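You operate a simulated robot arm through the tools that you are given. There is no shell and no other tool. Be economical: measure what you need, move in short steps, check, and stop when the job is done.

The job below is to be done with a simulated two-armed robot. You get a single attempt, and the scene is never put back.

Task
Put the blue caddy on the top of the side table away on the low shelf of the test bench. Then take the yellow push switch and put it on top of the white spool. Then fetch the tall carton from the top of the end table and set it on the bottom board of the reject shelf. Do these in the order given. Set down upright: tall carton.

The check looks at the end state, three seconds after you hand in, the way a careful person would. Anything else that was tipped, shoved, dropped, spilled or broken makes it a failure.

Robot
Two 7-joint arms with two-finger parallel grippers on one trunk, on a base that drives. Base frame: it is fixed to the floor where the robot stands at the start and does not move with it; the origin is under the middle of the robot, x ahead of it, y to its left, z up; the surface under the hand at the start is at about z = 0.76. Units: m, degrees, N and s.
The left shoulder is at the start at [0.124, 0.171, 1.162], the right one opposite. With the tool pointing down near the work surface each hand reaches from about 0.1 to 0.9 m from the robot's upright axis, wherever it stands, measured 20 degrees to its own side. Places, roughly: bottom board of the reject shelf [-2.2, 2.2, 0.3]; low shelf of the test bench [-0.9, 2, 0.2]; tall carton [-3.5, 0.5, 0.75]; white spool [-3.5, 0.25, 0.75]; yellow push switch [-3.5, 0, 0.75]. Payload 4.4 kg a hand.
The tool frame of a hand sits at the grasp point between the pads (the TCP): z along the fingers, y along the line on which they close. The tips reach 0.023 m beyond it. Largest opening 0.094 m; finger width 0.038, thickness 0.01; the body of the gripper, 0.054 by 0.096 m, starts 0.039 m behind the TCP.
Orientation is that of the tool frame in the base frame, as a unit quaternion [x, y, z, w]. With the fingers straight down and closing along the base's y, the tool's x points along the base's -x, its y along +y and its z along -z.

Tools
- The arms move only by the tool apply_moves. It takes "left_motion", "right_motion" or both (then of equal length, played together; a hand with none holds still); each is a list of rows, each a list of 7 numbers: the gripper command, from -1 (fully open) to 1 (shut), values between in proportion, then the shift along the tool's x, y, z in units of 20 mm (1.0 is 20 mm), then the turn, a rotation vector about the tool's x, y, z in units of 6 degrees (1.0 is 6 degrees). In form: [[jaw, x, y, z, rx, ry, rz], ...]. A call has 1 to 10 rows; each row shifts and turns the commanded pose from where the row before left it, along the tool's axes as they then stand. A call with a number of a shift or a turn outside -1 to 1 is refused whole. A row lasts 0.2 s, in which the tool goes at most 0.05 m and 8.6 degrees; a call with a longer step from one row to the next is refused whole, and so is a gripper value outside its range. Where a pose cannot be reached the arm comes as near as it can. A force on the tool above 40 N (or 10 N above the force at the start of the call, whichever is more), or a blocked arm, ends the call early, and 0.2 s more pass. The fingers move at their own pace (about 0.072 m/s each) and stop on an object; they squeeze with about 36 N. The grip force told is the motor's: it shows also when the fingers shut on nothing. Time passes only in rows, and 0.2 s behind the last, so rows that do not move let the fingers close. The reply holds the time, the measured pose of the TCP, the force on the tool along the base axes, the opening and the grip force, in the units named above and with some noise, with the torque about the TCP (base axes, N m) and any sound that the robot's microphone picked up.
- Cameras (640 x 400 px; columns grow to the right, rows downward): "scene" is now at [0.2381, 0.0053, 1.2921]; the picture's right is [0.06, -1.00, 0.00], its down [-0.67, -0.04, -0.74] and it looks along [0.74, 0.04, -0.67] (base axes); focal length 253 px, centre (320, 200). "left" rides on the left gripper at [0.086, -0.016, -0.074] in its tool frame; the picture's right is [0.18, 0.98, 0.00], its down [-0.58, 0.11, -0.81] and it looks along [-0.79, 0.15, 0.59] (tool axes); focal length 243 px, centre (320, 200). "right" rides on the right gripper at [0.087, 0.016, -0.075] in its tool frame; the picture's right is [-0.18, 0.98, 0.00], its down [-0.58, -0.11, -0.81] and it looks along [-0.79, -0.15, 0.59] (tool axes); focal length 243 px, centre (320, 200). There is no depth. A picture from a camera that has moved, and an enlarged one, comes with that camera's place and axes in the base frame and with its lens.
- capture(camera): a new picture of that camera. It takes no simulated time.
- slide_trunk(by): slides the trunk up (or, below 0, down) by that many m; the arms and the scene camera ride with it, the base frame stays. It gives what a move gives, with no picture.
- roll_base(legs): drives the robot by 1 to 6 legs, each [ahead, left, turn to the left] in m, m and degrees, along the robot's own axes; the way and the turn of a leg run together, so that a leg with both is an arc; at most 1.5 m and 180 degrees a leg. The arms and the cameras ride along, it lands a little off, and it stops where it bumps. It gives what a move gives.
- head_to(pan, tilt): turns the head with the scene camera to pan (to the left, within 80 degrees either way) and tilt (down, from -29 to 69), counted from straight ahead of the robot. It gives what a move gives.
- enlarge(camera, box): a new picture of the part [left, top, right, bottom] of that camera's present view, enlarged. It takes no simulated time.
- finish_job(): hands the job in; it is judged then, once.

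Work in short steps. Places have to be worked out from the pictures, the camera data and where the tool is seen: move nearer, look again, correct. Check each grasp and each placing, and mend what went wrong. You have 165 turns and 118 pictures in all, those below and enlarged ones among them. Open the grippers and draw the arms clear of the work before you hand the job in, unless the task says otherwise.

The tools are called by a JSON object that holds its "fn" and its "kwargs". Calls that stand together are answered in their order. apply_moves: Moves the arms, as the interface text tells. Its arguments: {"type":"object","properties":{"left_motion":{"type":"array"},"right_motion":{"type":"array"}},"required":[]} The other tools are called the same way: slide_trunk (by) slides the trunk up or down; roll_base (legs) drives the base; head_to (pan, tilt) turns the head that bears the scene camera; capture (camera) takes a picture; enlarge (camera, box) takes an enlarged picture of a part of a camera's view; finish_job () hands the job in.

At the start:

```text
clock: 0.0
left_position: [0.5924, 0.2687, 1.0449]
left_tcp_rot: [0.0, 1.0, 0.001, 0.0]
left_ft_force: [-0.1, 0.9, -0.7]
left_torque: [0.04, 0.04, 0.03]
left_finger_gap: 0.0941
left_gripper_force: 0.1
right_position: [0.5701, -0.2634, 1.0382]
right_tcp_rot: [0.002, 1.0, 0.0, 0.0]
right_ft_force: [-0.5, -0.5, -0.2]
right_torque: [-0.03, -0.01, 0.05]
right_finger_gap: 0.0941
right_gripper_force: 0.0
trunk travel left (down, up): [-0.175, 0.213]
robot x, y, heading: [-0.0012, -0.0005, 0.0]
head pan, tilt: [3.3, 42.2]
```

scene: 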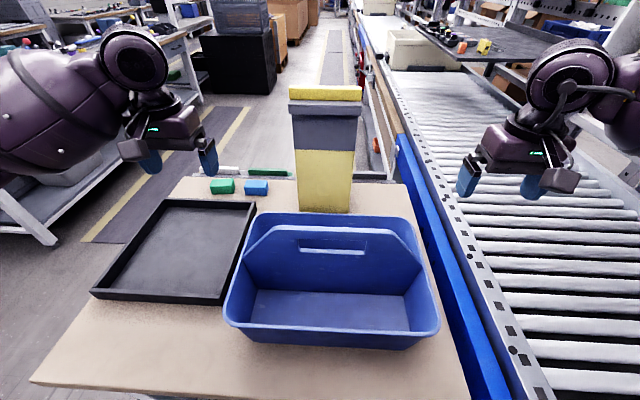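
right: 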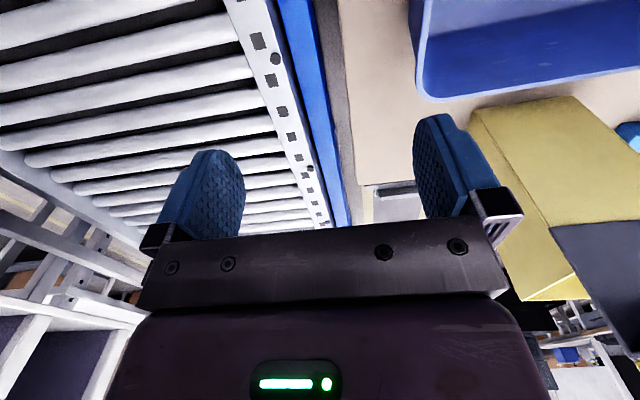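
left: 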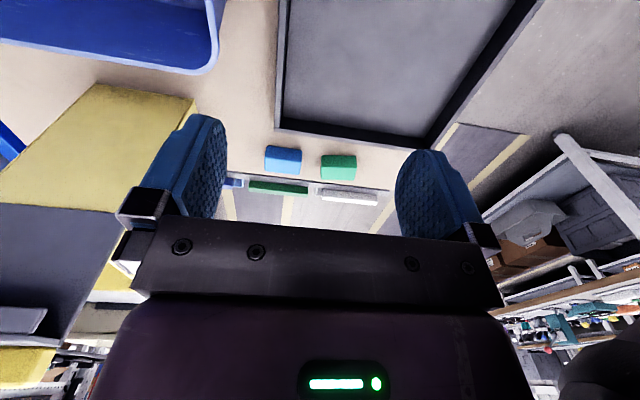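

The caddy with its upright handle sits ahead of the robot on the side table. I'll take a closer look at it and look around for the test bench.

{"fn": "enlarge", "kwargs": {"camera": "scene", "box": [200, 180, 460, 370]}}

{"fn": "head_to", "kwargs": {"pan": 75, "tilt": 20}}

{"fn": "capture", "kwargs": {"camera": "scene"}}

```text
2.11 times, centred on (330, 275) of scene
camera zoom: at [0.2381, 0.0053, 1.2921], right [0.06, -1.0, 0.0], down [-0.67, -0.04, -0.74], along [0.74, 0.04, -0.67], focal length 532 px, centre (299, 42)
```

zoom: 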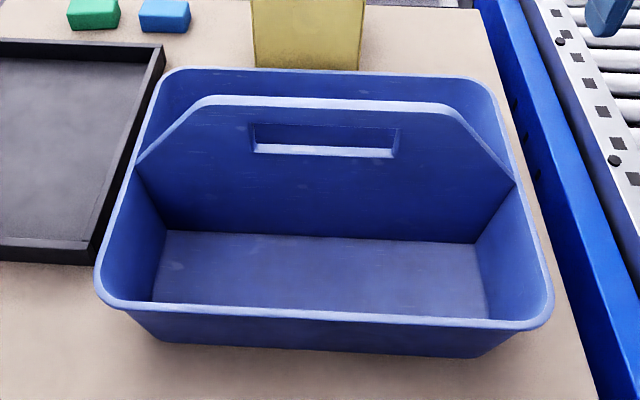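

```text
clock: 1.4
left_position: [0.5927, 0.2698, 1.0453]
left_tcp_rot: [0.0, 1.0, -0.001, 0.0]
left_ft_force: [-1.0, -1.0, -0.2]
left_torque: [0.0, -0.02, -0.01]
left_finger_gap: 0.0935
left_gripper_force: 0.1
right_position: [0.5707, -0.264, 1.0374]
right_tcp_rot: [0.001, 1.0, -0.001, 0.0]
right_ft_force: [0.0, -1.1, 0.5]
right_torque: [-0.02, 0.03, -0.02]
right_finger_gap: 0.0939
right_gripper_force: 0.0
trunk travel left (down, up): [-0.175, 0.213]
robot x, y, heading: [-0.0012, -0.0016, 0.2]
head pan, tilt: [75.0, 20.0]
```

```text
113 pictures are left
camera scene: at [0.1789, 0.0903, 1.3267], right [0.97, -0.26, 0.0], down [-0.09, -0.33, -0.94], along [0.24, 0.91, -0.34], focal length 253 px, centre (320, 200)
```

scene: 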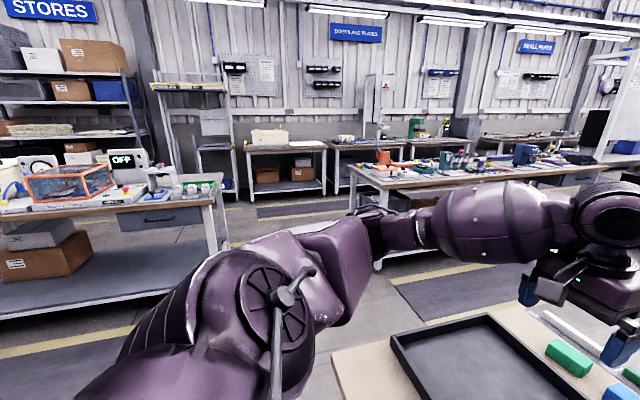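

The low shelf of the bench is visible on the left with a carton to its left end. I'll grip the handle's top centre with the fingers tilted along the handle plane (so it can be inserted under the bench top); first I rotate the left hand in free air.

{"fn": "apply_moves", "kwargs": {"left_motion": [[-1, 0, 0, -1, 0, 0, -1], [-1, 0, 0, -1, 0, 0, -1], [-1, 0, 0, -1, 0, 0, -1], [-1, 0, 0, -1, 0, 0, -1], [-1, 0, 0, 0, 0, 0, -1], [-1, 0, 0, 0, 0, 0, -1], [-1, 0, 0, 0, 0, 0, -1], [-1, 0, 0, 0, 0, 0, -1], [-1, 0, 0, 0, 0, 0, -1], [-1, 0, 0, 0, 0, 0, -1]]}}

{"fn": "apply_moves", "kwargs": {"left_motion": [[-1, 0, 0, 0, 0, 0, -1], [-1, 0, 0, 0, 0, 0, -1], [-1, 0, 0, 0, 0, 0, -1], [-1, 0, 0, 0, 0, 0, -1], [-1, 0, 0, 0, 0, 0, -1], [-1, 0, 0, 0, 0, 0, 0]]}}

{"fn": "head_to", "kwargs": {"pan": 3.3, "tilt": 35}}

{"fn": "capture", "kwargs": {"camera": "scene"}}

```text
clock: 3.6
left_position: [0.5928, 0.2686, 1.1259]
left_tcp_rot: [-0.501, 0.866, 0.001, -0.001]
left_ft_force: [-0.1, 0.6, 0.0]
left_torque: [0.02, -0.04, 0.01]
left_finger_gap: 0.0939
left_gripper_force: 0.1
right_position: [0.569, -0.2645, 1.0383]
right_tcp_rot: [0.001, 1.0, 0.0, 0.0]
right_ft_force: [-0.3, 0.2, 0.2]
right_torque: [-0.02, 0.01, 0.01]
right_finger_gap: 0.0937
right_gripper_force: 0.1
trunk travel left (down, up): [-0.175, 0.213]
robot x, y, heading: [0.0005, 0.0026, -0.0]
head pan, tilt: [75.0, 20.0]
```

```text
clock: 5.0
left_position: [0.5942, 0.2696, 1.1246]
left_tcp_rot: [0.708, -0.706, 0.0, 0.0]
left_ft_force: [-0.5, -0.6, 0.2]
left_torque: [0.01, -0.02, 0.03]
left_finger_gap: 0.0939
left_gripper_force: 0.0
right_position: [0.5693, -0.2642, 1.0377]
right_tcp_rot: [0.001, 1.0, 0.0, 0.0]
right_ft_force: [1.4, -0.2, 0.4]
right_torque: [-0.01, 0.0, 0.01]
right_finger_gap: 0.0941
right_gripper_force: 0.1
trunk travel left (down, up): [-0.175, 0.213]
robot x, y, heading: [-0.0018, -0.0009, 0.2]
head pan, tilt: [75.0, 20.0]
```

```text
clock: 6.5
left_position: [0.5935, 0.2684, 1.1264]
left_tcp_rot: [-0.707, 0.707, 0.0, 0.0]
left_ft_force: [-0.4, 0.5, 0.8]
left_torque: [0.0, 0.04, 0.01]
left_finger_gap: 0.0942
left_gripper_force: 0.0
right_position: [0.5699, -0.2645, 1.0372]
right_tcp_rot: [0.001, 1.0, 0.0, -0.001]
right_ft_force: [0.1, 0.9, -0.4]
right_torque: [0.01, -0.02, 0.01]
right_finger_gap: 0.0941
right_gripper_force: 0.0
trunk travel left (down, up): [-0.175, 0.213]
robot x, y, heading: [-0.0041, -0.0024, -0.0]
head pan, tilt: [3.3, 35.0]
```

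```text
112 pictures are left
camera scene: at [0.2427, 0.0055, 1.3029], right [0.06, -1.0, 0.0], down [-0.57, -0.03, -0.82], along [0.82, 0.05, -0.57], focal length 253 px, centre (320, 200)
```

scene: 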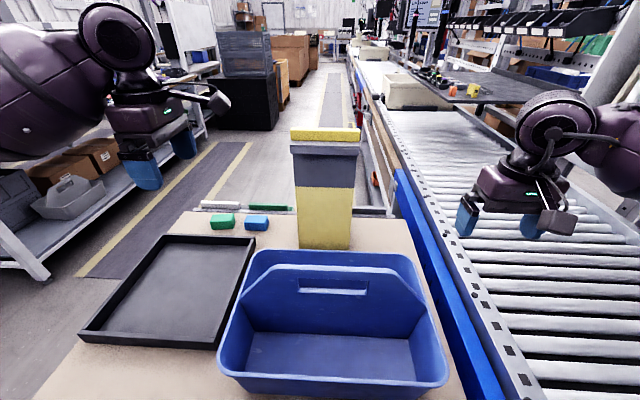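

The wrist took the 90° turn; a camera bump sits on the tool's +x side, which will be above the hand after tilting. Now tilting 45° toward the handle while shifting toward x≈0.525.

{"fn": "apply_moves", "kwargs": {"left_motion": [[-1, 0, 0.5, 0, 0, 1, 0], [-1, 0, 0.5, 0, 0, 1, 0], [-1, 0, 0.5, 0, 0, 1, 0], [-1, 0, 0.5, 0, 0, 1, 0], [-1, 0, 0.5, 0, 0, 1, 0], [-1, 0, 0.5, 0, 0, 1, 0], [-1, 0, 0.4, 0, 0, 1, 0], [-1, 0, 0, 0, 0, 0.5, 0], [-1, 0, 0, 0, 0, 0, 0]]}}

{"fn": "capture", "kwargs": {"camera": "left"}}

{"fn": "capture", "kwargs": {"camera": "scene"}}

```text
clock: 8.5
left_position: [0.5249, 0.2698, 1.1237]
left_tcp_rot: [-0.653, 0.653, -0.271, -0.271]
left_ft_force: [-0.6, 0.5, 1.0]
left_torque: [-0.03, 0.01, 0.03]
left_finger_gap: 0.0941
left_gripper_force: 0.1
right_position: [0.5705, -0.2648, 1.0373]
right_tcp_rot: [0.0, 1.0, 0.0, 0.0]
right_ft_force: [-0.2, 0.7, -1.0]
right_torque: [0.01, 0.01, 0.01]
right_finger_gap: 0.0942
right_gripper_force: 0.1
trunk travel left (down, up): [-0.175, 0.213]
robot x, y, heading: [0.0001, -0.0018, 0.1]
head pan, tilt: [3.3, 35.0]
```

```text
111 pictures are left
camera left: at [0.542, 0.2617, 1.2388], right [-0.98, -0.13, 0.13], down [-0.11, 0.98, 0.16], along [-0.15, 0.14, -0.98], focal length 243 px, centre (320, 200)
```

left: 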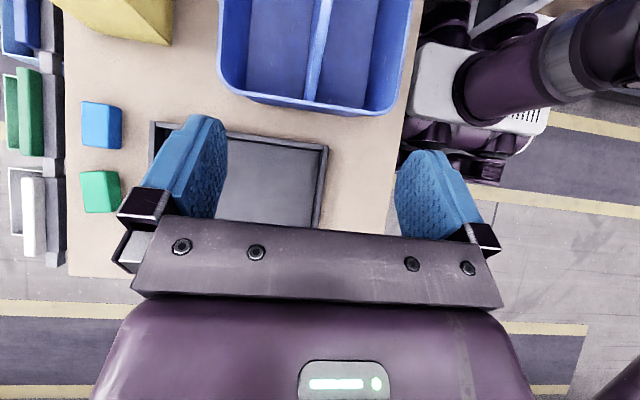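

```text
110 pictures are left
camera scene: at [0.2426, 0.0054, 1.3029], right [0.06, -1.0, 0.0], down [-0.57, -0.03, -0.82], along [0.82, 0.05, -0.57], focal length 253 px, centre (320, 200)
```

scene: 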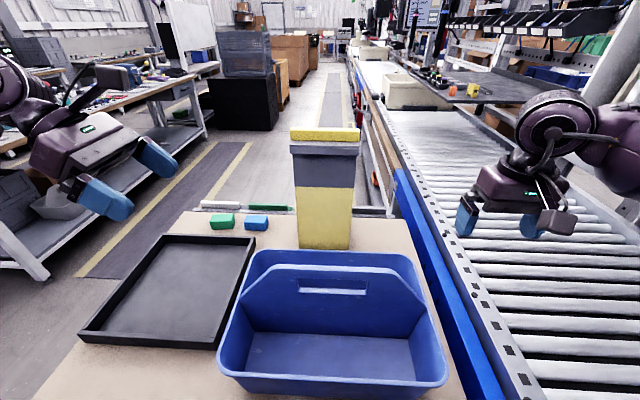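

The tilted pose is reached. I estimate the handle top centre at (0.522, 0.00, 0.977); I approach along the handle plane and check before closing.

{"fn": "apply_moves", "kwargs": {"left_motion": [[-1, 0.43, 0, 1, 0, 0, 0], [-1, 0.43, 0, 1, 0, 0, 0], [-1, 0.43, 0, 1, 0, 0, 0], [-1, 0.43, 0, 1, 0, 0, 0], [-1, 0.43, 0, 1, 0, 0, 0], [-1, 0.43, 0, 1, 0, 0, 0], [-1, 0.43, 0, 1, 0, 0, 0], [-1, 0.43, 0, 1, 0, 0, 0], [-1, 0.43, 0, 1, 0, 0, 0], [-1, 0.43, 0, 1, 0, 0, 0]]}}

{"fn": "capture", "kwargs": {"camera": "left"}}

{"fn": "capture", "kwargs": {"camera": "scene"}}

```text
clock: 10.7
left_position: [0.5248, 0.0662, 1.0426]
left_tcp_rot: [-0.653, 0.653, -0.271, -0.271]
left_ft_force: [0.4, -0.1, 0.3]
left_torque: [0.0, 0.01, 0.01]
left_finger_gap: 0.0942
left_gripper_force: 0.0
right_position: [0.5697, -0.2641, 1.0367]
right_tcp_rot: [0.001, 1.0, 0.0, -0.001]
right_ft_force: [0.5, 0.8, 0.1]
right_torque: [-0.01, 0.0, -0.04]
right_finger_gap: 0.0941
right_gripper_force: 0.0
trunk travel left (down, up): [-0.175, 0.213]
robot x, y, heading: [0.0001, 0.0047, -0.1]
head pan, tilt: [3.3, 35.0]
```

```text
109 pictures are left
camera left: at [0.5421, 0.0589, 1.1575], right [-0.98, -0.13, 0.13], down [-0.11, 0.98, 0.16], along [-0.15, 0.14, -0.98], focal length 243 px, centre (320, 200)
```

left: 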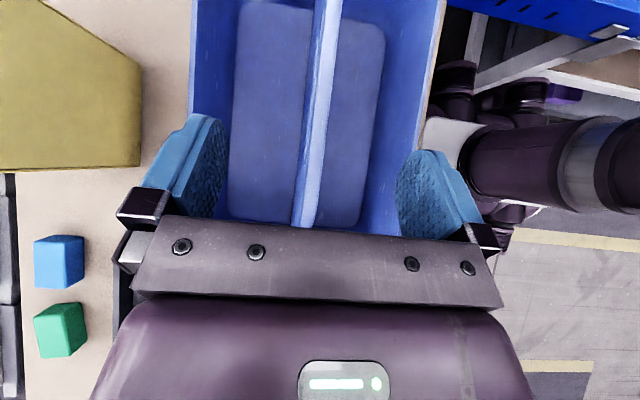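

```text
108 pictures are left
camera scene: at [0.243, 0.0051, 1.3027], right [0.06, -1.0, 0.0], down [-0.57, -0.03, -0.82], along [0.82, 0.05, -0.57], focal length 253 px, centre (320, 200)
```

scene: 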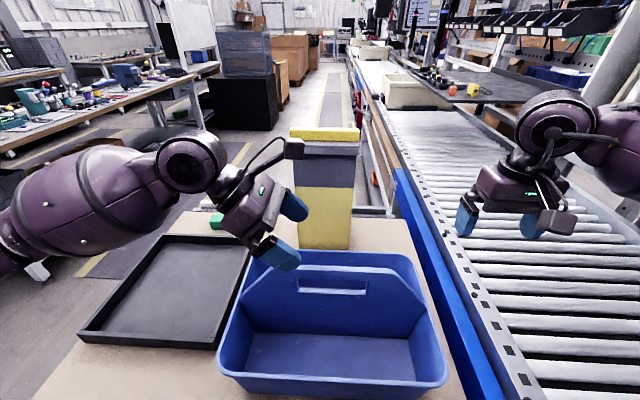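

The handle plane is centred between the fingers. I advance the remaining ~0.095 m along the tool axis.

{"fn": "apply_moves", "kwargs": {"left_motion": [[-1, 0, 0, 1, 0, 0, 0], [-1, 0, 0, 1, 0, 0, 0], [-1, 0, 0, 1, 0, 0, 0], [-1, 0, 0, 0.9, 0, 0, 0], [-1, 0, 0, 0.7, 0, 0, 0]]}}

{"fn": "capture", "kwargs": {"camera": "left"}}

{"fn": "enlarge", "kwargs": {"camera": "scene", "box": [200, 180, 460, 370]}}

```text
clock: 11.9
left_position: [0.5253, 0.002, 0.9785]
left_tcp_rot: [0.653, -0.653, 0.271, 0.27]
left_ft_force: [-0.3, -0.9, -0.2]
left_torque: [-0.01, 0.0, -0.02]
left_finger_gap: 0.094
left_gripper_force: 0.0
right_position: [0.5694, -0.2639, 1.0377]
right_tcp_rot: [0.002, 1.0, 0.001, 0.0]
right_ft_force: [-0.6, 1.3, -0.3]
right_torque: [0.03, 0.02, 0.03]
right_finger_gap: 0.0938
right_gripper_force: 0.1
trunk travel left (down, up): [-0.175, 0.213]
robot x, y, heading: [-0.0016, -0.0, 0.2]
head pan, tilt: [3.3, 35.0]
```

```text
107 pictures are left
camera left: at [0.5424, -0.0061, 1.093], right [-0.98, -0.13, 0.13], down [-0.11, 0.98, 0.16], along [-0.15, 0.14, -0.98], focal length 243 px, centre (320, 200)
```

left: 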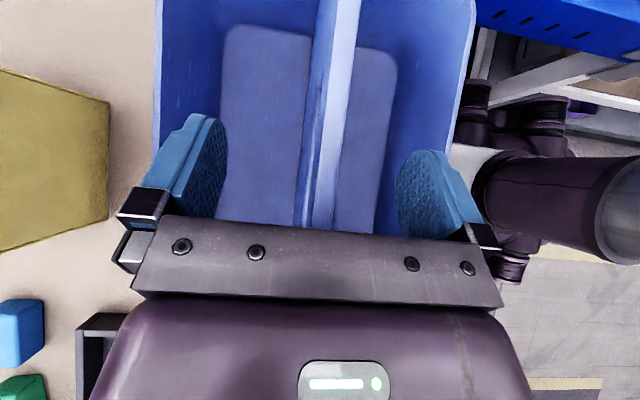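

```text
2.11 times, centred on (330, 275) of scene
camera zoom: at [0.2429, 0.0053, 1.3028], right [0.06, -1.0, 0.0], down [-0.57, -0.03, -0.82], along [0.82, 0.05, -0.57], focal length 532 px, centre (299, 42)
```

zoom: 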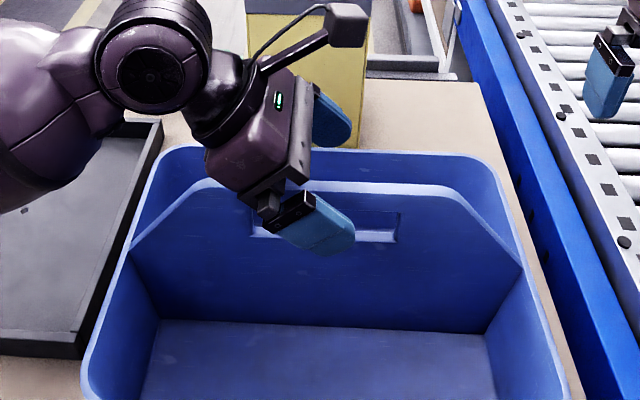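

The fingers straddle the handle at its centre. Closing slowly.

{"fn": "apply_moves", "kwargs": {"left_motion": [[0, 0, 0, 0.1, 0, 0, 0], [0.5, 0, 0, 0, 0, 0, 0], [1, 0, 0, 0, 0, 0, 0], [1, 0, 0, 0, 0, 0, 0], [1, 0, 0, 0, 0, 0, 0], [1, 0, 0, 0, 0, 0, 0]]}}

{"fn": "enlarge", "kwargs": {"camera": "scene", "box": [200, 180, 460, 370]}}

```text
clock: 13.3
left_position: [0.5255, 0.0004, 0.978]
left_tcp_rot: [-0.653, 0.653, -0.27, -0.271]
left_ft_force: [-1.1, 0.4, -0.1]
left_torque: [0.17, 0.05, 0.28]
left_finger_gap: 0.0117
left_gripper_force: 35.8
right_position: [0.5692, -0.2638, 1.038]
right_tcp_rot: [0.0, 1.0, -0.001, -0.001]
right_ft_force: [-0.6, -1.0, -0.1]
right_torque: [-0.02, 0.0, 0.01]
right_finger_gap: 0.0942
right_gripper_force: 0.0
trunk travel left (down, up): [-0.175, 0.213]
robot x, y, heading: [-0.0018, 0.0011, 0.0]
head pan, tilt: [3.3, 35.0]
```

```text
2.11 times, centred on (330, 275) of scene
camera zoom: at [0.2426, 0.0055, 1.3028], right [0.06, -1.0, 0.0], down [-0.57, -0.03, -0.82], along [0.82, 0.05, -0.57], focal length 532 px, centre (299, 42)
```

zoom: 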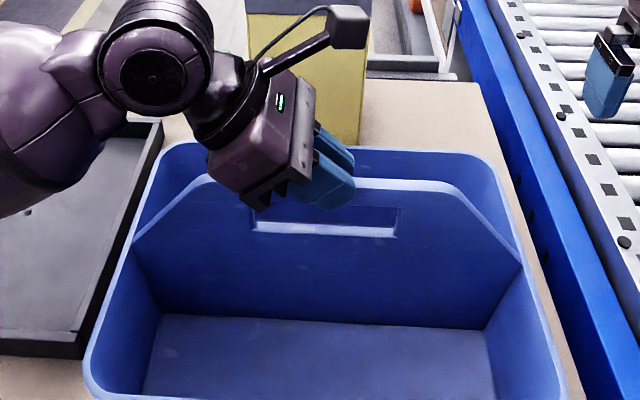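

Gripped (12 mm). Lifting gently 4 cm to test.

{"fn": "apply_moves", "kwargs": {"left_motion": [[1, 0.3, 0, -0.3, 0, 0, 0], [1, 0.3, 0, -0.3, 0, 0, 0], [1, 0.35, 0, -0.35, 0, 0, 0], [1, 0.5, 0, -0.5, 0, 0, 0], [1, 0, 0, 0, 0, 0, 0]]}}

{"fn": "capture", "kwargs": {"camera": "scene"}}

```text
clock: 14.5
left_position: [0.525, 0.0015, 1.0188]
left_tcp_rot: [0.654, -0.653, 0.27, 0.27]
left_ft_force: [-0.3, -0.8, 0.0]
left_torque: [0.03, -0.01, 0.01]
left_finger_gap: 0.0001
left_gripper_force: 36.4
right_position: [0.5703, -0.263, 1.0384]
right_tcp_rot: [0.001, 1.0, 0.0, 0.0]
right_ft_force: [-0.5, -0.8, 0.4]
right_torque: [-0.02, 0.0, -0.06]
right_finger_gap: 0.094
right_gripper_force: 0.1
trunk travel left (down, up): [-0.175, 0.213]
robot x, y, heading: [-0.0019, 0.0019, 0.0]
head pan, tilt: [3.3, 35.0]
```

```text
104 pictures are left
camera scene: at [0.2428, 0.0055, 1.3028], right [0.06, -1.0, 0.0], down [-0.57, -0.03, -0.82], along [0.82, 0.05, -0.57], focal length 253 px, centre (320, 200)
```

scene: 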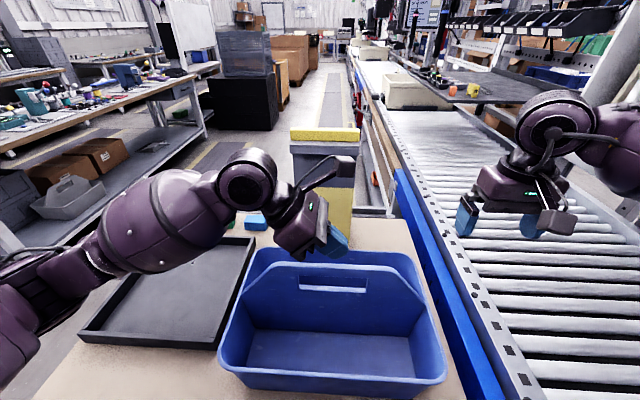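

The fingers slid off: too shallow a bite; the caddy stayed put. I reopen and go about 2 cm deeper, watching for contact of the palm.

{"fn": "apply_moves", "kwargs": {"left_motion": [[-1, 0, 0, 0, 0, 0, 0], [-1, 0, 0, 0, 0, 0, 0], [-1, 0, 0, 0, 0, 0, 0], [-1, -0.5, 0, 0.5, 0, 0, 0], [-1, -0.5, 0, 0.5, 0, 0, 0], [-1, -0.45, 0, 0.45, 0, 0, 0], [-1, -0.3, 0, 0.3, 0, 0, 0], [-1, -0.2, 0, 0.2, 0, 0, 0], [-1, -0.15, 0, 0.15, 0, 0, 0]]}}

{"fn": "enlarge", "kwargs": {"camera": "scene", "box": [220, 190, 420, 315]}}

```text
clock: 16.4
left_position: [0.5248, 0.0011, 0.9716]
left_tcp_rot: [-0.651, 0.653, -0.281, -0.268]
left_ft_force: [-8.3, 3.8, 25.4]
left_torque: [1.69, 0.09, 0.5]
left_finger_gap: 0.0941
left_gripper_force: 0.1
right_position: [0.568, -0.2637, 1.0399]
right_tcp_rot: [0.0, 1.0, 0.001, 0.001]
right_ft_force: [0.0, -0.2, 0.4]
right_torque: [0.01, 0.03, 0.04]
right_finger_gap: 0.094
right_gripper_force: 0.0
trunk travel left (down, up): [-0.175, 0.213]
robot x, y, heading: [-0.0016, 0.0036, 0.1]
head pan, tilt: [3.3, 35.0]
stopped in row 9 (left hand): the force on the tool passed its limit at 45 N (the readings are from after the stop); the commanded pose is now the measured one
```

```text
3.20 times, centred on (320, 252) of scene
camera zoom: at [0.2405, 0.0061, 1.3035], right [0.06, -1.0, 0.0], down [-0.57, -0.03, -0.82], along [0.82, 0.05, -0.57], focal length 809 px, centre (320, 32)
```

zoom: 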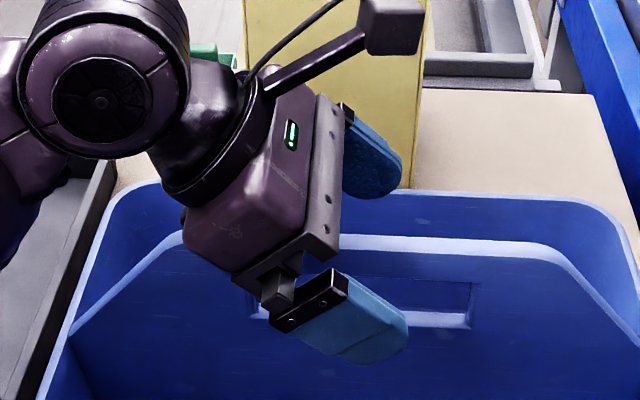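

The palm rests on the handle at z≈0.972, so a tilted bite can't go deeper. Better: hook the bar through the slot with the tool horizontal (one finger in the slot, one above) – also ideal for insertion under the bench. I lift off and back the base up.

{"fn": "apply_moves", "kwargs": {"left_motion": [[-1, 0.2, 0, -0.2, 0, 0, 0], [-1, 0.5, 0, -0.5, 0, 0, 0], [-1, 0.7, 0, -0.7, 0, 0, 0], [-1, 0.7, 0, -0.7, 0, 0, 0], [-1, 0.7, 0, -0.7, 0, 0, 0], [-1, 0.7, 0, -0.7, 0, 0, 0], [-1, 0, 0, -1, 0, 0, 0], [-1, 0, 0, -1, 0, 0, 0], [-1, 0, 0, -1, 0, 0, 0], [-1, 0, 0, -1, 0, 0, 0]]}}

{"fn": "roll_base", "kwargs": {"legs": [[-0.35, 0, 0]]}}

{"fn": "apply_moves", "kwargs": {"left_motion": [[-1, 0, 0, 0, 0.99, -0.41, 0.41], [-1, 0, 0, 0, 0.99, -0.41, 0.41], [-1, 0, 0, 0, 0.99, -0.41, 0.41], [-1, 0, 0, 0, 0.99, -0.41, 0.41], [-1, 0, 0, 0, 0.99, -0.41, 0.41], [-1, 0, 0, 0, 0.99, -0.41, 0.41], [-1, 0, 0, 0, 0.99, -0.41, 0.41]]}}

{"fn": "capture", "kwargs": {"camera": "scene"}}

```text
clock: 18.6
left_position: [0.5235, 0.0594, 1.1223]
left_tcp_rot: [-0.651, 0.654, -0.276, -0.269]
left_ft_force: [1.4, 0.5, -0.7]
left_torque: [-0.03, -0.02, 0.0]
left_finger_gap: 0.0942
left_gripper_force: 0.1
right_position: [0.5692, -0.2654, 1.0367]
right_tcp_rot: [0.0, 1.0, -0.001, 0.001]
right_ft_force: [-0.1, -0.5, -0.6]
right_torque: [-0.01, -0.02, 0.01]
right_finger_gap: 0.0942
right_gripper_force: 0.1
trunk travel left (down, up): [-0.175, 0.213]
robot x, y, heading: [0.0002, 0.0023, -0.2]
head pan, tilt: [3.3, 35.0]
```

```text
clock: 20.8
left_position: [0.1707, 0.0594, 1.1225]
left_tcp_rot: [0.653, -0.652, 0.277, 0.268]
left_ft_force: [-0.3, 0.2, 0.1]
left_torque: [-0.02, 0.01, 0.02]
left_finger_gap: 0.0941
left_gripper_force: 0.1
right_position: [0.2187, -0.262, 1.0379]
right_tcp_rot: [-0.001, 1.0, 0.0, 0.0]
right_ft_force: [-0.5, -0.4, 0.3]
right_torque: [0.03, -0.02, -0.02]
right_finger_gap: 0.0939
right_gripper_force: 0.0
trunk travel left (down, up): [-0.175, 0.213]
robot x, y, heading: [-0.3527, -0.0003, 0.2]
head pan, tilt: [3.3, 35.0]
```

```text
clock: 22.4
left_position: [0.1727, 0.0605, 1.1218]
left_tcp_rot: [0.635, -0.633, 0.426, -0.121]
left_ft_force: [0.4, -1.1, -0.1]
left_torque: [-0.02, -0.01, 0.05]
left_finger_gap: 0.094
left_gripper_force: 0.0
right_position: [0.2174, -0.2621, 1.0379]
right_tcp_rot: [-0.002, 1.0, -0.001, 0.0]
right_ft_force: [0.5, 0.5, 0.1]
right_torque: [0.02, -0.02, -0.02]
right_finger_gap: 0.0941
right_gripper_force: 0.0
trunk travel left (down, up): [-0.175, 0.213]
robot x, y, heading: [-0.353, -0.0013, 0.1]
head pan, tilt: [3.3, 35.0]
```

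```text
102 pictures are left
camera scene: at [-0.1096, 0.0056, 1.3028], right [0.06, -1.0, 0.0], down [-0.57, -0.04, -0.82], along [0.82, 0.05, -0.57], focal length 253 px, centre (320, 200)
```

scene: 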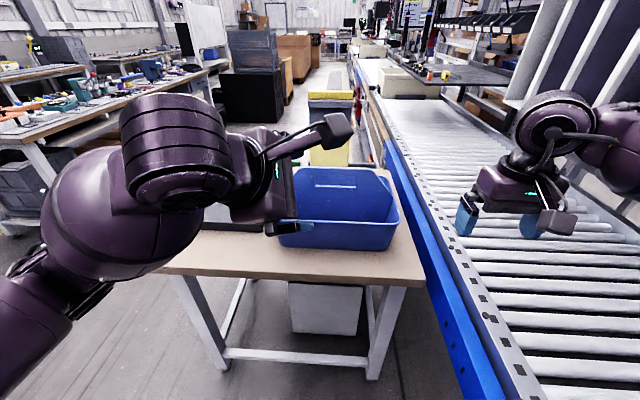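

Rotation tracks well. Completing it to the horizontal, vertically-closing pose.

{"fn": "apply_moves", "kwargs": {"left_motion": [[-1, 0, 0, 0, 0.99, -0.41, 0.41], [-1, 0, 0, 0, 0.99, -0.41, 0.41], [-1, 0, 0, 0, 0.99, -0.41, 0.41], [-1, 0, 0, 0, 0.99, -0.41, 0.41], [-1, 0, 0, 0, 0.99, -0.41, 0.41], [-1, 0, 0, 0, 0.99, -0.41, 0.41], [-1, 0, 0, 0, 0.99, -0.41, 0.41], [-1, 0, 0, 0, 0.3, -0.12, 0.12], [-1, 0, 0, 0, 0, 0, 0]]}}

{"fn": "capture", "kwargs": {"camera": "scene"}}

{"fn": "capture", "kwargs": {"camera": "left"}}

```text
clock: 23.8
left_position: [0.2027, 0.1484, 1.1105]
left_tcp_rot: [0.607, -0.488, 0.425, -0.461]
left_ft_force: [0.1, -0.4, 1.4]
left_torque: [0.01, 0.06, 0.05]
left_finger_gap: 0.094
left_gripper_force: 0.0
left hand out of reach, approached as far as the arm can: row 2
right_position: [0.2186, -0.2623, 1.0374]
right_tcp_rot: [-0.001, 1.0, 0.001, 0.0]
right_ft_force: [0.1, -0.5, 0.1]
right_torque: [0.02, 0.02, 0.03]
right_finger_gap: 0.0941
right_gripper_force: 0.0
trunk travel left (down, up): [-0.175, 0.213]
robot x, y, heading: [-0.3508, 0.0006, 0.0]
head pan, tilt: [3.3, 35.0]
stopped in row 6 (left hand): the arm was blocked; the commanded pose is now the measured one
```

```text
101 pictures are left
camera scene: at [-0.1097, 0.0055, 1.3029], right [0.06, -1.0, 0.0], down [-0.57, -0.04, -0.82], along [0.82, 0.05, -0.57], focal length 253 px, centre (320, 200)
```

scene: 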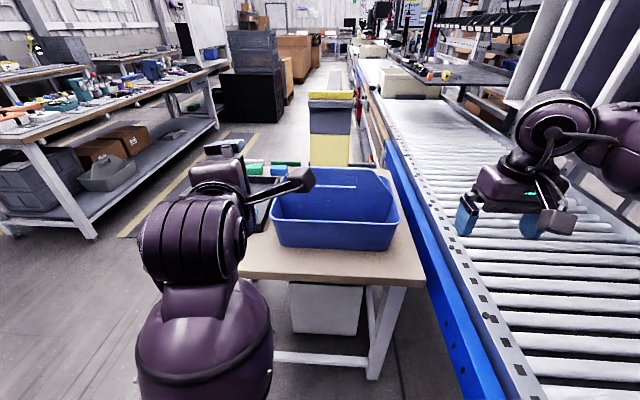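

```text
100 pictures are left
camera left: at [0.1496, 0.0543, 1.1473], right [-0.17, -0.28, -0.95], down [-0.9, 0.45, 0.03], along [0.41, 0.85, -0.32], focal length 243 px, centre (320, 200)
```

left: 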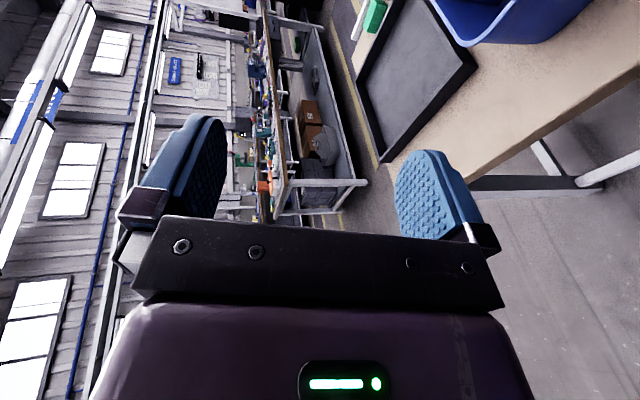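

The arm was too folded; only ~16° remain. I push the hand forward 0.16 m then finish the rotation.

{"fn": "apply_moves", "kwargs": {"left_motion": [[-1, 0.16, -0.2, 0.97, 0, 0, 0], [-1, 0.16, -0.2, 0.97, 0, 0, 0], [-1, 0.16, -0.2, 0.97, 0, 0, 0], [-1, 0.16, -0.2, 0.97, 0, 0, 0], [-1, 0.16, -0.2, 0.97, 0, 0, 0], [-1, 0.16, -0.2, 0.97, 0, 0, 0], [-1, 0, 0, 1, 0.66, 0.49, 0.26], [-1, 0, 0, 1, 0.66, 0.49, 0.26], [-1, 0, 0, 0, 0.66, 0.49, 0.26], [-1, 0, 0, 0, 0, 0, 0]]}}

{"fn": "capture", "kwargs": {"camera": "scene"}}

{"fn": "capture", "kwargs": {"camera": "left"}}

```text
clock: 24.6
left_position: [0.2722, 0.1778, 1.11]
left_tcp_rot: [0.577, -0.498, 0.386, -0.519]
left_ft_force: [-0.6, 1.1, -0.6]
left_torque: [-0.02, -0.03, 0.05]
left_finger_gap: 0.0941
left_gripper_force: 0.0
right_position: [0.2197, -0.2621, 1.0379]
right_tcp_rot: [-0.002, 1.0, 0.0, 0.001]
right_ft_force: [-0.3, 0.2, -0.3]
right_torque: [-0.01, 0.0, 0.02]
right_finger_gap: 0.0941
right_gripper_force: 0.1
trunk travel left (down, up): [-0.175, 0.213]
robot x, y, heading: [-0.3513, 0.0012, 0.3]
head pan, tilt: [3.3, 35.0]
stopped in row 4 (left hand): the arm was blocked; the commanded pose is now the measured one
```

```text
99 pictures are left
camera scene: at [-0.1096, 0.0063, 1.3028], right [0.06, -1.0, 0.0], down [-0.57, -0.04, -0.82], along [0.82, 0.05, -0.57], focal length 253 px, centre (320, 200)
```

scene: 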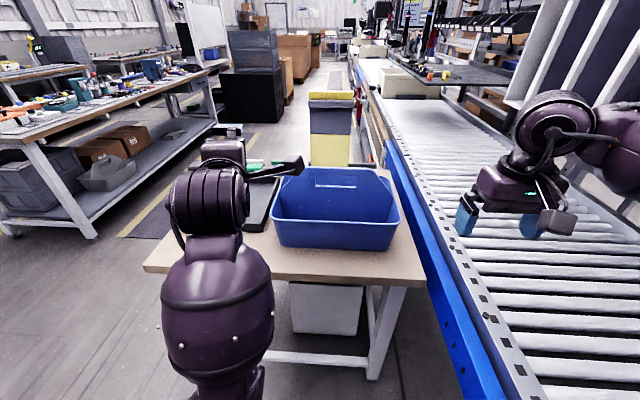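

```text
98 pictures are left
camera left: at [0.2212, 0.0776, 1.1315], right [-0.13, -0.14, -0.98], down [-0.92, 0.4, 0.07], along [0.38, 0.91, -0.18], focal length 243 px, centre (320, 200)
```

left: 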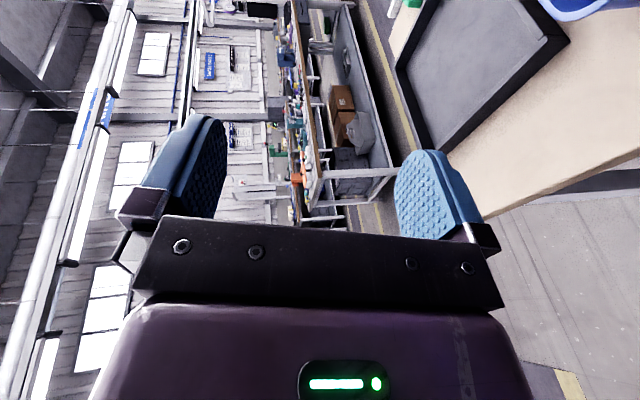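

Blocked partway, perhaps near a joint limit. I try continuing forward in smaller steps.

{"fn": "apply_moves", "kwargs": {"left_motion": [[-1, 0.1, -0.1, 0.5, 0, 0, 0], [-1, 0.1, -0.1, 0.5, 0, 0, 0], [-1, 0.1, -0.1, 0.5, 0, 0, 0], [-1, 0.1, -0.1, 0.5, 0, 0, 0], [-1, 0.1, -0.1, 0.5, 0, 0, 0], [-1, 0.1, -0.1, 0.5, 0, 0, 0], [-1, 0.1, -0.1, 0.5, 0, 0, 0], [-1, 0.1, -0.1, 0.5, 0, 0, 0]]}}

```text
clock: 26.1
left_position: [0.338, 0.2084, 1.1189]
left_tcp_rot: [-0.545, 0.505, -0.347, 0.572]
left_ft_force: [0.4, 0.1, -0.8]
left_torque: [0.01, -0.02, 0.02]
left_finger_gap: 0.0941
left_gripper_force: 0.0
right_position: [0.2177, -0.2619, 1.0363]
right_tcp_rot: [-0.001, 1.0, 0.0, 0.001]
right_ft_force: [1.0, 0.9, -0.2]
right_torque: [-0.02, 0.01, 0.02]
right_finger_gap: 0.0942
right_gripper_force: 0.0
trunk travel left (down, up): [-0.175, 0.213]
robot x, y, heading: [-0.349, -0.0004, 0.4]
head pan, tilt: [3.3, 35.0]
stopped in row 7 (left hand): the arm was blocked; the commanded pose is now the measured one
```

Orientation drifts at a wrist limit, so I roll the other way (180° about the tool axis, passing camera-down) to the mirrored grip pose.

{"fn": "apply_moves", "kwargs": {"left_motion": [[-1, 0, 0, 0, 0, 0, 1], [-1, 0, 0, 0, 0, 0, 1], [-1, 0, 0, 0, 0, 0, 1], [-1, 0, 0, 0, 0, 0, 1], [-1, 0, 0, 0, 0, 0, 1], [-1, 0, 0, 0, 0, 0, 1], [-1, 0, 0, 0, 0, 0, 1], [-1, 0, 0, 0, 0, 0, 1], [-1, 0, 0, 0, 0, 0, 1], [-1, 0, 0, 0, 0, 0, 1]]}}

{"fn": "apply_moves", "kwargs": {"left_motion": [[-1, 0, 0, 0, 0, 0, 1], [-1, 0, 0, 0, 0, 0, 1], [-1, 0, 0, 0, 0, 0, 1], [-1, 0, 0, 0, 0, 0, 1], [-1, 0, 0, 0, 0, 0, 1], [-1, 0, 0, 0, 0, 0, 1], [-1, 0, 0, 0, 0, 0, 1], [-1, 0, 0, 0, 0, 0, 1], [-1, 0, 0, 0, 0, 0, 1], [-1, 0, 0, 0, 0, 0, 1]]}}

```text
clock: 28.3
left_position: [0.3377, 0.2086, 1.1184]
left_tcp_rot: [-0.219, 0.71, -0.013, 0.669]
left_ft_force: [0.5, 0.1, 0.3]
left_torque: [-0.01, 0.04, -0.01]
left_finger_gap: 0.0942
left_gripper_force: 0.1
right_position: [0.2189, -0.2609, 1.0381]
right_tcp_rot: [-0.003, 1.0, 0.0, 0.0]
right_ft_force: [-0.3, 0.1, 0.4]
right_torque: [-0.01, -0.03, 0.04]
right_finger_gap: 0.094
right_gripper_force: 0.1
trunk travel left (down, up): [-0.175, 0.213]
robot x, y, heading: [-0.3499, -0.0008, 0.2]
head pan, tilt: [3.3, 35.0]
```

```text
clock: 30.5
left_position: [0.3378, 0.2081, 1.1182]
left_tcp_rot: [0.166, 0.725, 0.323, 0.586]
left_ft_force: [0.0, -0.1, -0.1]
left_torque: [-0.02, -0.03, 0.01]
left_finger_gap: 0.0942
left_gripper_force: 0.1
right_position: [0.2191, -0.2613, 1.038]
right_tcp_rot: [-0.003, 1.0, 0.0, 0.0]
right_ft_force: [0.1, -0.4, -0.5]
right_torque: [0.04, -0.01, -0.01]
right_finger_gap: 0.0939
right_gripper_force: 0.1
trunk travel left (down, up): [-0.175, 0.213]
robot x, y, heading: [-0.3508, -0.0006, 0.2]
head pan, tilt: [3.3, 35.0]
```

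No limit in that direction; completing the last ~52° to the exact pose.

{"fn": "apply_moves", "kwargs": {"left_motion": [[-1, 0, 0, 0, 0.02, -0.325, 0.9], [-1, 0, 0, 0, 0.02, -0.325, 0.9], [-1, 0, 0, 0, 0.02, -0.325, 0.9], [-1, 0, 0, 0, 0.02, -0.325, 0.9], [-1, 0, 0, 0, 0.02, -0.325, 0.9], [-1, 0, 0, 0, 0.02, -0.325, 0.9], [-1, 0, 0, 0, 0.02, -0.325, 0.9], [-1, 0, 0, 0, 0.02, -0.325, 0.9], [-1, 0, 0, 0, 0.02, -0.325, 0.9], [-1, 0, 0, 0, 0, 0, 0]]}}

{"fn": "capture", "kwargs": {"camera": "scene"}}

{"fn": "capture", "kwargs": {"camera": "left"}}

```text
clock: 32.7
left_position: [0.3384, 0.2083, 1.1189]
left_tcp_rot: [0.499, 0.499, 0.5, 0.502]
left_ft_force: [-0.1, -0.2, 0.8]
left_torque: [0.01, -0.03, -0.01]
left_finger_gap: 0.0939
left_gripper_force: 0.0
right_position: [0.2192, -0.2612, 1.0379]
right_tcp_rot: [-0.003, 1.0, 0.0, 0.0]
right_ft_force: [0.7, 0.2, 0.1]
right_torque: [-0.01, -0.04, 0.0]
right_finger_gap: 0.0942
right_gripper_force: 0.1
trunk travel left (down, up): [-0.175, 0.213]
robot x, y, heading: [-0.3514, 0.0003, 0.2]
head pan, tilt: [3.3, 35.0]
```

```text
97 pictures are left
camera scene: at [-0.1095, 0.0061, 1.3028], right [0.06, -1.0, 0.0], down [-0.57, -0.04, -0.82], along [0.82, 0.05, -0.57], focal length 253 px, centre (320, 200)
```

scene: 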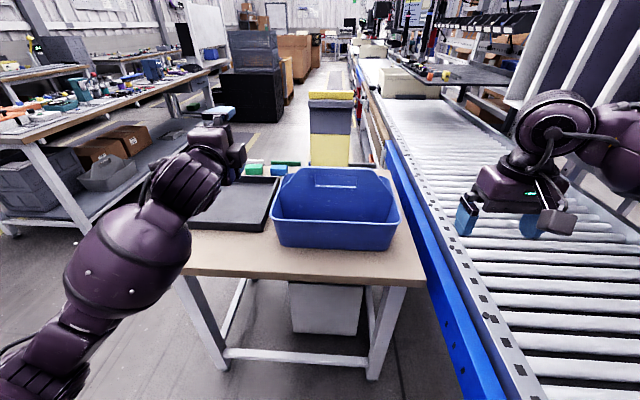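

```text
96 pictures are left
camera left: at [0.2644, 0.2952, 1.1019], right [0.0, 0.19, 0.98], down [-0.81, -0.58, 0.11], along [0.59, -0.79, 0.15], focal length 243 px, centre (320, 200)
```

left: 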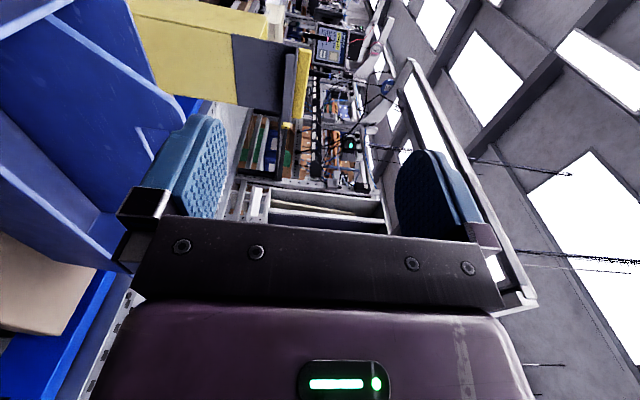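

The mirrored pose holds exactly. Moving to in front of the handle slot (x≈0.42, y≈0, z≈0.968) with the jaw at ~55 mm.

{"fn": "apply_moves", "kwargs": {"left_motion": [[-0.17, -1, -0.4, 0.4, 0, 0, 0], [-0.17, -1, -0.6, 0.4, 0, 0, 0], [-0.17, -1, -0.7, 0.4, 0, 0, 0], [-0.17, -1, -0.8, 0.4, 0, 0, 0], [-0.17, -1, -0.8, 0.4, 0, 0, 0], [-0.17, -1, -0.8, 0.4, 0, 0, 0], [-0.17, -1, -0.8, 0.4, 0, 0, 0], [-0.17, -1, -0.8, 0.4, 0, 0, 0], [-0.17, -1, -0.8, 0.4, 0, 0, 0], [-0.17, -1, -0.8, 0.4, 0, 0, 0]]}}

{"fn": "capture", "kwargs": {"camera": "scene"}}

{"fn": "capture", "kwargs": {"camera": "left"}}

```text
clock: 34.9
left_position: [0.419, 0.0068, 0.9725]
left_tcp_rot: [0.499, 0.501, 0.5, 0.5]
left_ft_force: [-0.1, 0.1, 0.7]
left_torque: [0.01, -0.02, -0.01]
left_finger_gap: 0.0549
left_gripper_force: 0.0
right_position: [0.2184, -0.2618, 1.0379]
right_tcp_rot: [-0.002, 1.0, -0.001, -0.001]
right_ft_force: [-0.7, 0.2, -0.3]
right_torque: [-0.01, 0.01, -0.01]
right_finger_gap: 0.0941
right_gripper_force: 0.0
trunk travel left (down, up): [-0.175, 0.213]
robot x, y, heading: [-0.3528, -0.0004, 0.1]
head pan, tilt: [3.3, 35.0]
```

```text
95 pictures are left
camera scene: at [-0.1094, 0.0059, 1.3028], right [0.06, -1.0, 0.0], down [-0.57, -0.04, -0.82], along [0.82, 0.05, -0.57], focal length 253 px, centre (320, 200)
```

scene: 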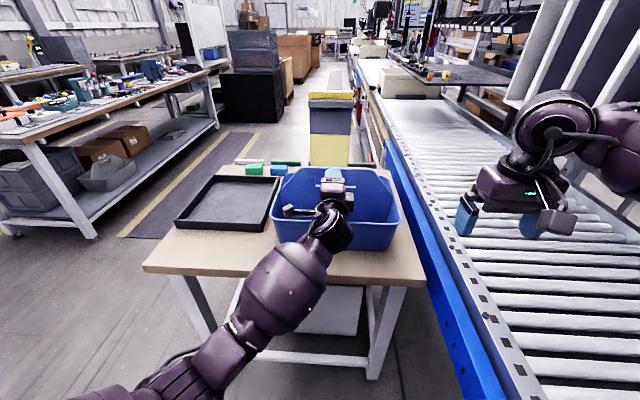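

```text
94 pictures are left
camera left: at [0.3452, 0.0946, 0.9562], right [0.0, 0.19, 0.98], down [-0.81, -0.58, 0.11], along [0.59, -0.79, 0.15], focal length 243 px, centre (320, 200)
```

left: 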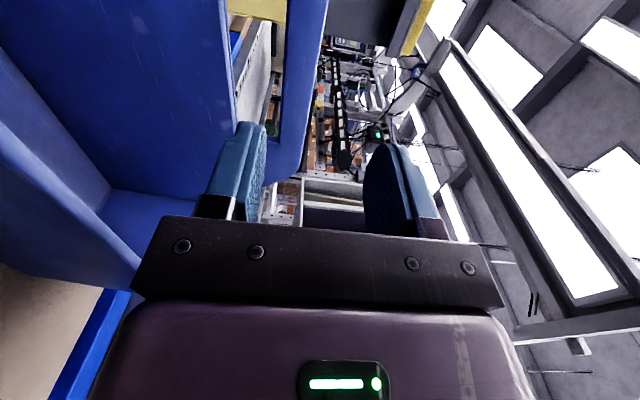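

From this view: bar spans z≈0.945–0.968, slot 0.914–0.945. I lower 8 mm so the lower finger is mid-slot, then push forward part way.

{"fn": "apply_moves", "kwargs": {"left_motion": [[-0.17, -0.35, -0.4, 0, 0, 0, 0], [-0.17, 0, 0, 0.9, 0, 0, 0], [-0.17, 0, 0, 0.9, 0, 0, 0], [-0.17, 0, 0, 0.9, 0, 0, 0], [-0.17, 0, 0, 0.3, 0, 0, 0]]}}

{"fn": "capture", "kwargs": {"camera": "left"}}

```text
clock: 36.1
left_position: [0.4784, 0.0007, 0.9662]
left_tcp_rot: [0.499, 0.501, 0.499, 0.501]
left_ft_force: [0.0, -0.4, 0.1]
left_torque: [0.02, -0.01, 0.02]
left_finger_gap: 0.055
left_gripper_force: 0.1
right_position: [0.2184, -0.2622, 1.038]
right_tcp_rot: [-0.003, 1.0, 0.0, 0.001]
right_ft_force: [0.0, 0.8, 0.7]
right_torque: [0.01, -0.01, 0.02]
right_finger_gap: 0.0942
right_gripper_force: 0.1
trunk travel left (down, up): [-0.175, 0.213]
robot x, y, heading: [-0.3526, -0.0016, 0.3]
head pan, tilt: [3.3, 35.0]
```

```text
93 pictures are left
camera left: at [0.4045, 0.0879, 0.9484], right [0.0, 0.19, 0.98], down [-0.81, -0.58, 0.11], along [0.59, -0.79, 0.15], focal length 243 px, centre (320, 200)
```

left: 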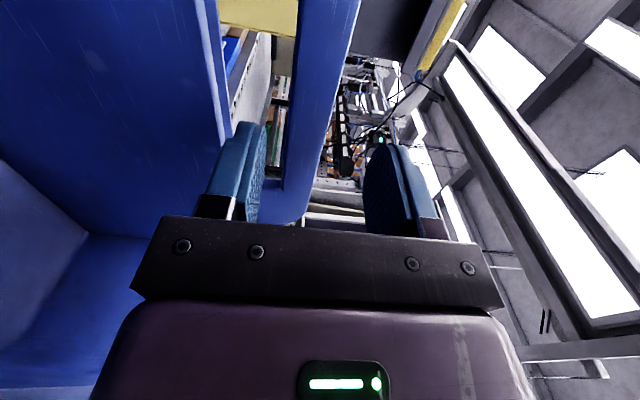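

Slot 0.9135–0.945 confirmed; lower finger lies at about 0.929–0.939. Pushing through.

{"fn": "apply_moves", "kwargs": {"left_motion": [[-0.17, 0, 0, 0.5, 0, 0, 0], [-0.17, 0, 0, 0.5, 0, 0, 0], [-0.17, 0, 0, 0.5, 0, 0, 0], [-0.17, 0, 0, 0.5, 0, 0, 0], [-0.17, 0, 0, 0.5, 0, 0, 0]]}}

{"fn": "capture", "kwargs": {"camera": "left"}}

```text
clock: 37.3
left_position: [0.5282, 0.0003, 0.9656]
left_tcp_rot: [0.499, 0.501, 0.5, 0.501]
left_ft_force: [-0.3, 0.3, -0.1]
left_torque: [0.0, 0.03, 0.01]
left_finger_gap: 0.055
left_gripper_force: 0.0
right_position: [0.2181, -0.2631, 1.0378]
right_tcp_rot: [-0.003, 1.0, 0.0, -0.001]
right_ft_force: [-0.2, 0.4, 0.6]
right_torque: [0.0, 0.0, -0.01]
right_finger_gap: 0.0942
right_gripper_force: 0.0
trunk travel left (down, up): [-0.175, 0.213]
robot x, y, heading: [-0.3505, 0.0005, 0.0]
head pan, tilt: [3.3, 35.0]
```

```text
92 pictures are left
camera left: at [0.4544, 0.088, 0.9488], right [0.0, 0.19, 0.98], down [-0.81, -0.58, 0.11], along [0.59, -0.79, 0.15], focal length 243 px, centre (320, 200)
```

left: 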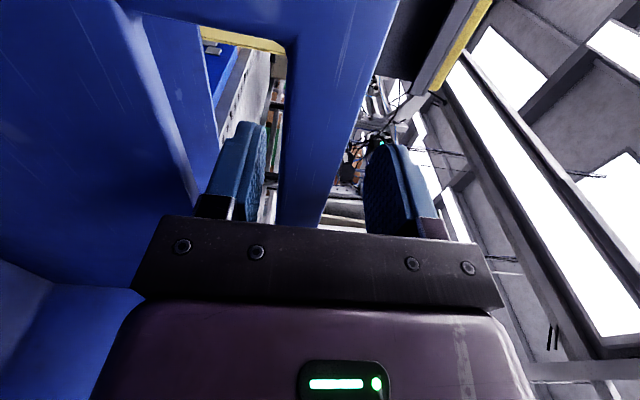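

Finger is through. I center on the bar (down 9 mm) while closing.

{"fn": "apply_moves", "kwargs": {"left_motion": [[0.05, 0, -0.2, 0, 0, 0, 0], [0.05, 0, -0.25, 0, 0, 0, 0], [0.3, 0, 0, 0, 0, 0, 0], [1, 0, 0, 0, 0, 0, 0], [1, 0, 0, 0, 0, 0, 0], [1, 0, 0, 0, 0, 0, 0]]}}

```text
clock: 38.7
left_position: [0.5271, 0.0019, 0.9582]
left_tcp_rot: [0.498, 0.5, 0.5, 0.501]
left_ft_force: [3.2, 0.1, 6.3]
left_torque: [0.67, 0.07, -0.14]
left_finger_gap: 0.0237
left_gripper_force: 35.9
right_position: [0.2189, -0.2621, 1.0375]
right_tcp_rot: [-0.002, 1.0, 0.0, 0.0]
right_ft_force: [-0.5, -0.2, -0.8]
right_torque: [-0.01, -0.03, -0.02]
right_finger_gap: 0.094
right_gripper_force: 0.0
trunk travel left (down, up): [-0.175, 0.213]
robot x, y, heading: [-0.3517, -0.0037, -0.0]
head pan, tilt: [3.3, 35.0]
```

Gripped the 24 mm bar. Lifting 8 cm.

{"fn": "apply_moves", "kwargs": {"left_motion": [[1, 0, 0.3, 0, 0, 0, 0], [1, 0, 0.5, 0, 0, 0, 0], [1, 0, 0.8, 0, 0, 0, 0], [1, 0, 0.8, 0, 0, 0, 0], [1, 0, 0.8, 0, 0, 0, 0], [1, 0, 0.8, 0, 0, 0, 0], [1, 0, 0, 0, 0, 0, 0]]}}

{"fn": "capture", "kwargs": {"camera": "scene"}}

```text
clock: 40.3
left_position: [0.5279, 0.0011, 1.0355]
left_tcp_rot: [0.498, 0.502, 0.5, 0.501]
left_ft_force: [0.4, 0.1, -7.0]
left_torque: [0.04, -0.06, -0.01]
left_finger_gap: 0.0237
left_gripper_force: 36.6
right_position: [0.2206, -0.2609, 1.0366]
right_tcp_rot: [-0.003, 1.0, 0.0, -0.001]
right_ft_force: [-1.0, 0.5, -0.6]
right_torque: [-0.01, -0.03, -0.04]
right_finger_gap: 0.0939
right_gripper_force: 0.0
trunk travel left (down, up): [-0.175, 0.213]
robot x, y, heading: [-0.3514, -0.0026, 0.4]
head pan, tilt: [3.3, 35.0]
```

```text
91 pictures are left
camera scene: at [-0.1086, 0.0063, 1.3025], right [0.06, -1.0, 0.0], down [-0.57, -0.04, -0.82], along [0.82, 0.05, -0.57], focal length 253 px, centre (320, 200)
```

scene: 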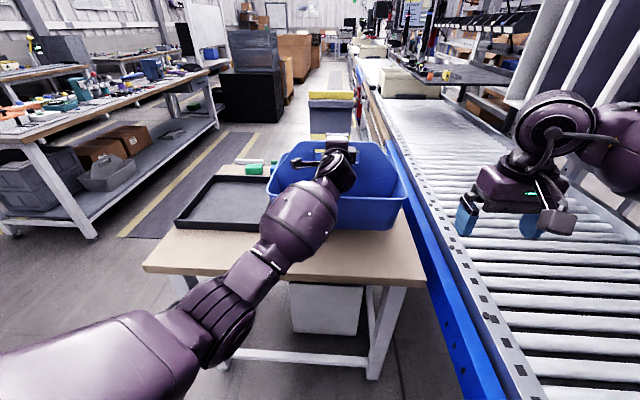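

The caddy is lifted level (~0.7 kg). I back off from the table and look at the bench.

{"fn": "roll_base", "kwargs": {"legs": [[-0.6, 0, 0]]}}

{"fn": "head_to", "kwargs": {"pan": 78, "tilt": 25}}

{"fn": "capture", "kwargs": {"camera": "scene"}}

```text
clock: 43.4
left_position: [-0.0195, 0.0318, 1.0269]
left_tcp_rot: [0.493, 0.511, 0.504, 0.491]
left_ft_force: [0.0, 0.8, -5.4]
left_torque: [0.05, 0.04, 0.01]
left_finger_gap: 0.0236
left_gripper_force: 36.2
right_position: [-0.3194, -0.2259, 1.0381]
right_tcp_rot: [-0.031, 0.999, 0.009, 0.002]
right_ft_force: [-0.9, -0.7, -0.2]
right_torque: [0.09, 0.0, -0.02]
right_finger_gap: 0.094
right_gripper_force: 0.1
trunk travel left (down, up): [-0.175, 0.213]
robot x, y, heading: [-0.9102, -0.0019, 2.1]
head pan, tilt: [3.3, 35.0]
stopped in leg 1: the robot was blocked; the commanded pose is now the measured one
```

```text
clock: 44.9
left_position: [-0.019, 0.0288, 1.0243]
left_tcp_rot: [0.494, 0.513, 0.502, 0.49]
left_ft_force: [-0.9, -0.6, -6.1]
left_torque: [0.02, -0.01, 0.0]
left_finger_gap: 0.0235
left_gripper_force: 36.2
right_position: [-0.3199, -0.2289, 1.0352]
right_tcp_rot: [-0.029, 1.0, 0.006, -0.003]
right_ft_force: [-0.6, 0.0, 0.7]
right_torque: [0.02, 0.04, 0.01]
right_finger_gap: 0.0942
right_gripper_force: 0.0
trunk travel left (down, up): [-0.175, 0.213]
robot x, y, heading: [-0.9114, 0.0006, 2.3]
head pan, tilt: [78.0, 25.0]
```

```text
90 pictures are left
camera scene: at [-0.7243, 0.0998, 1.3161], right [0.98, -0.18, -0.01], down [-0.09, -0.42, -0.9], along [0.15, 0.89, -0.43], focal length 253 px, centre (320, 200)
```

scene: 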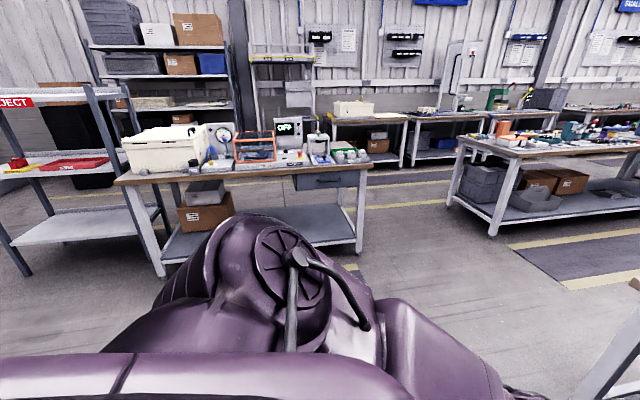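

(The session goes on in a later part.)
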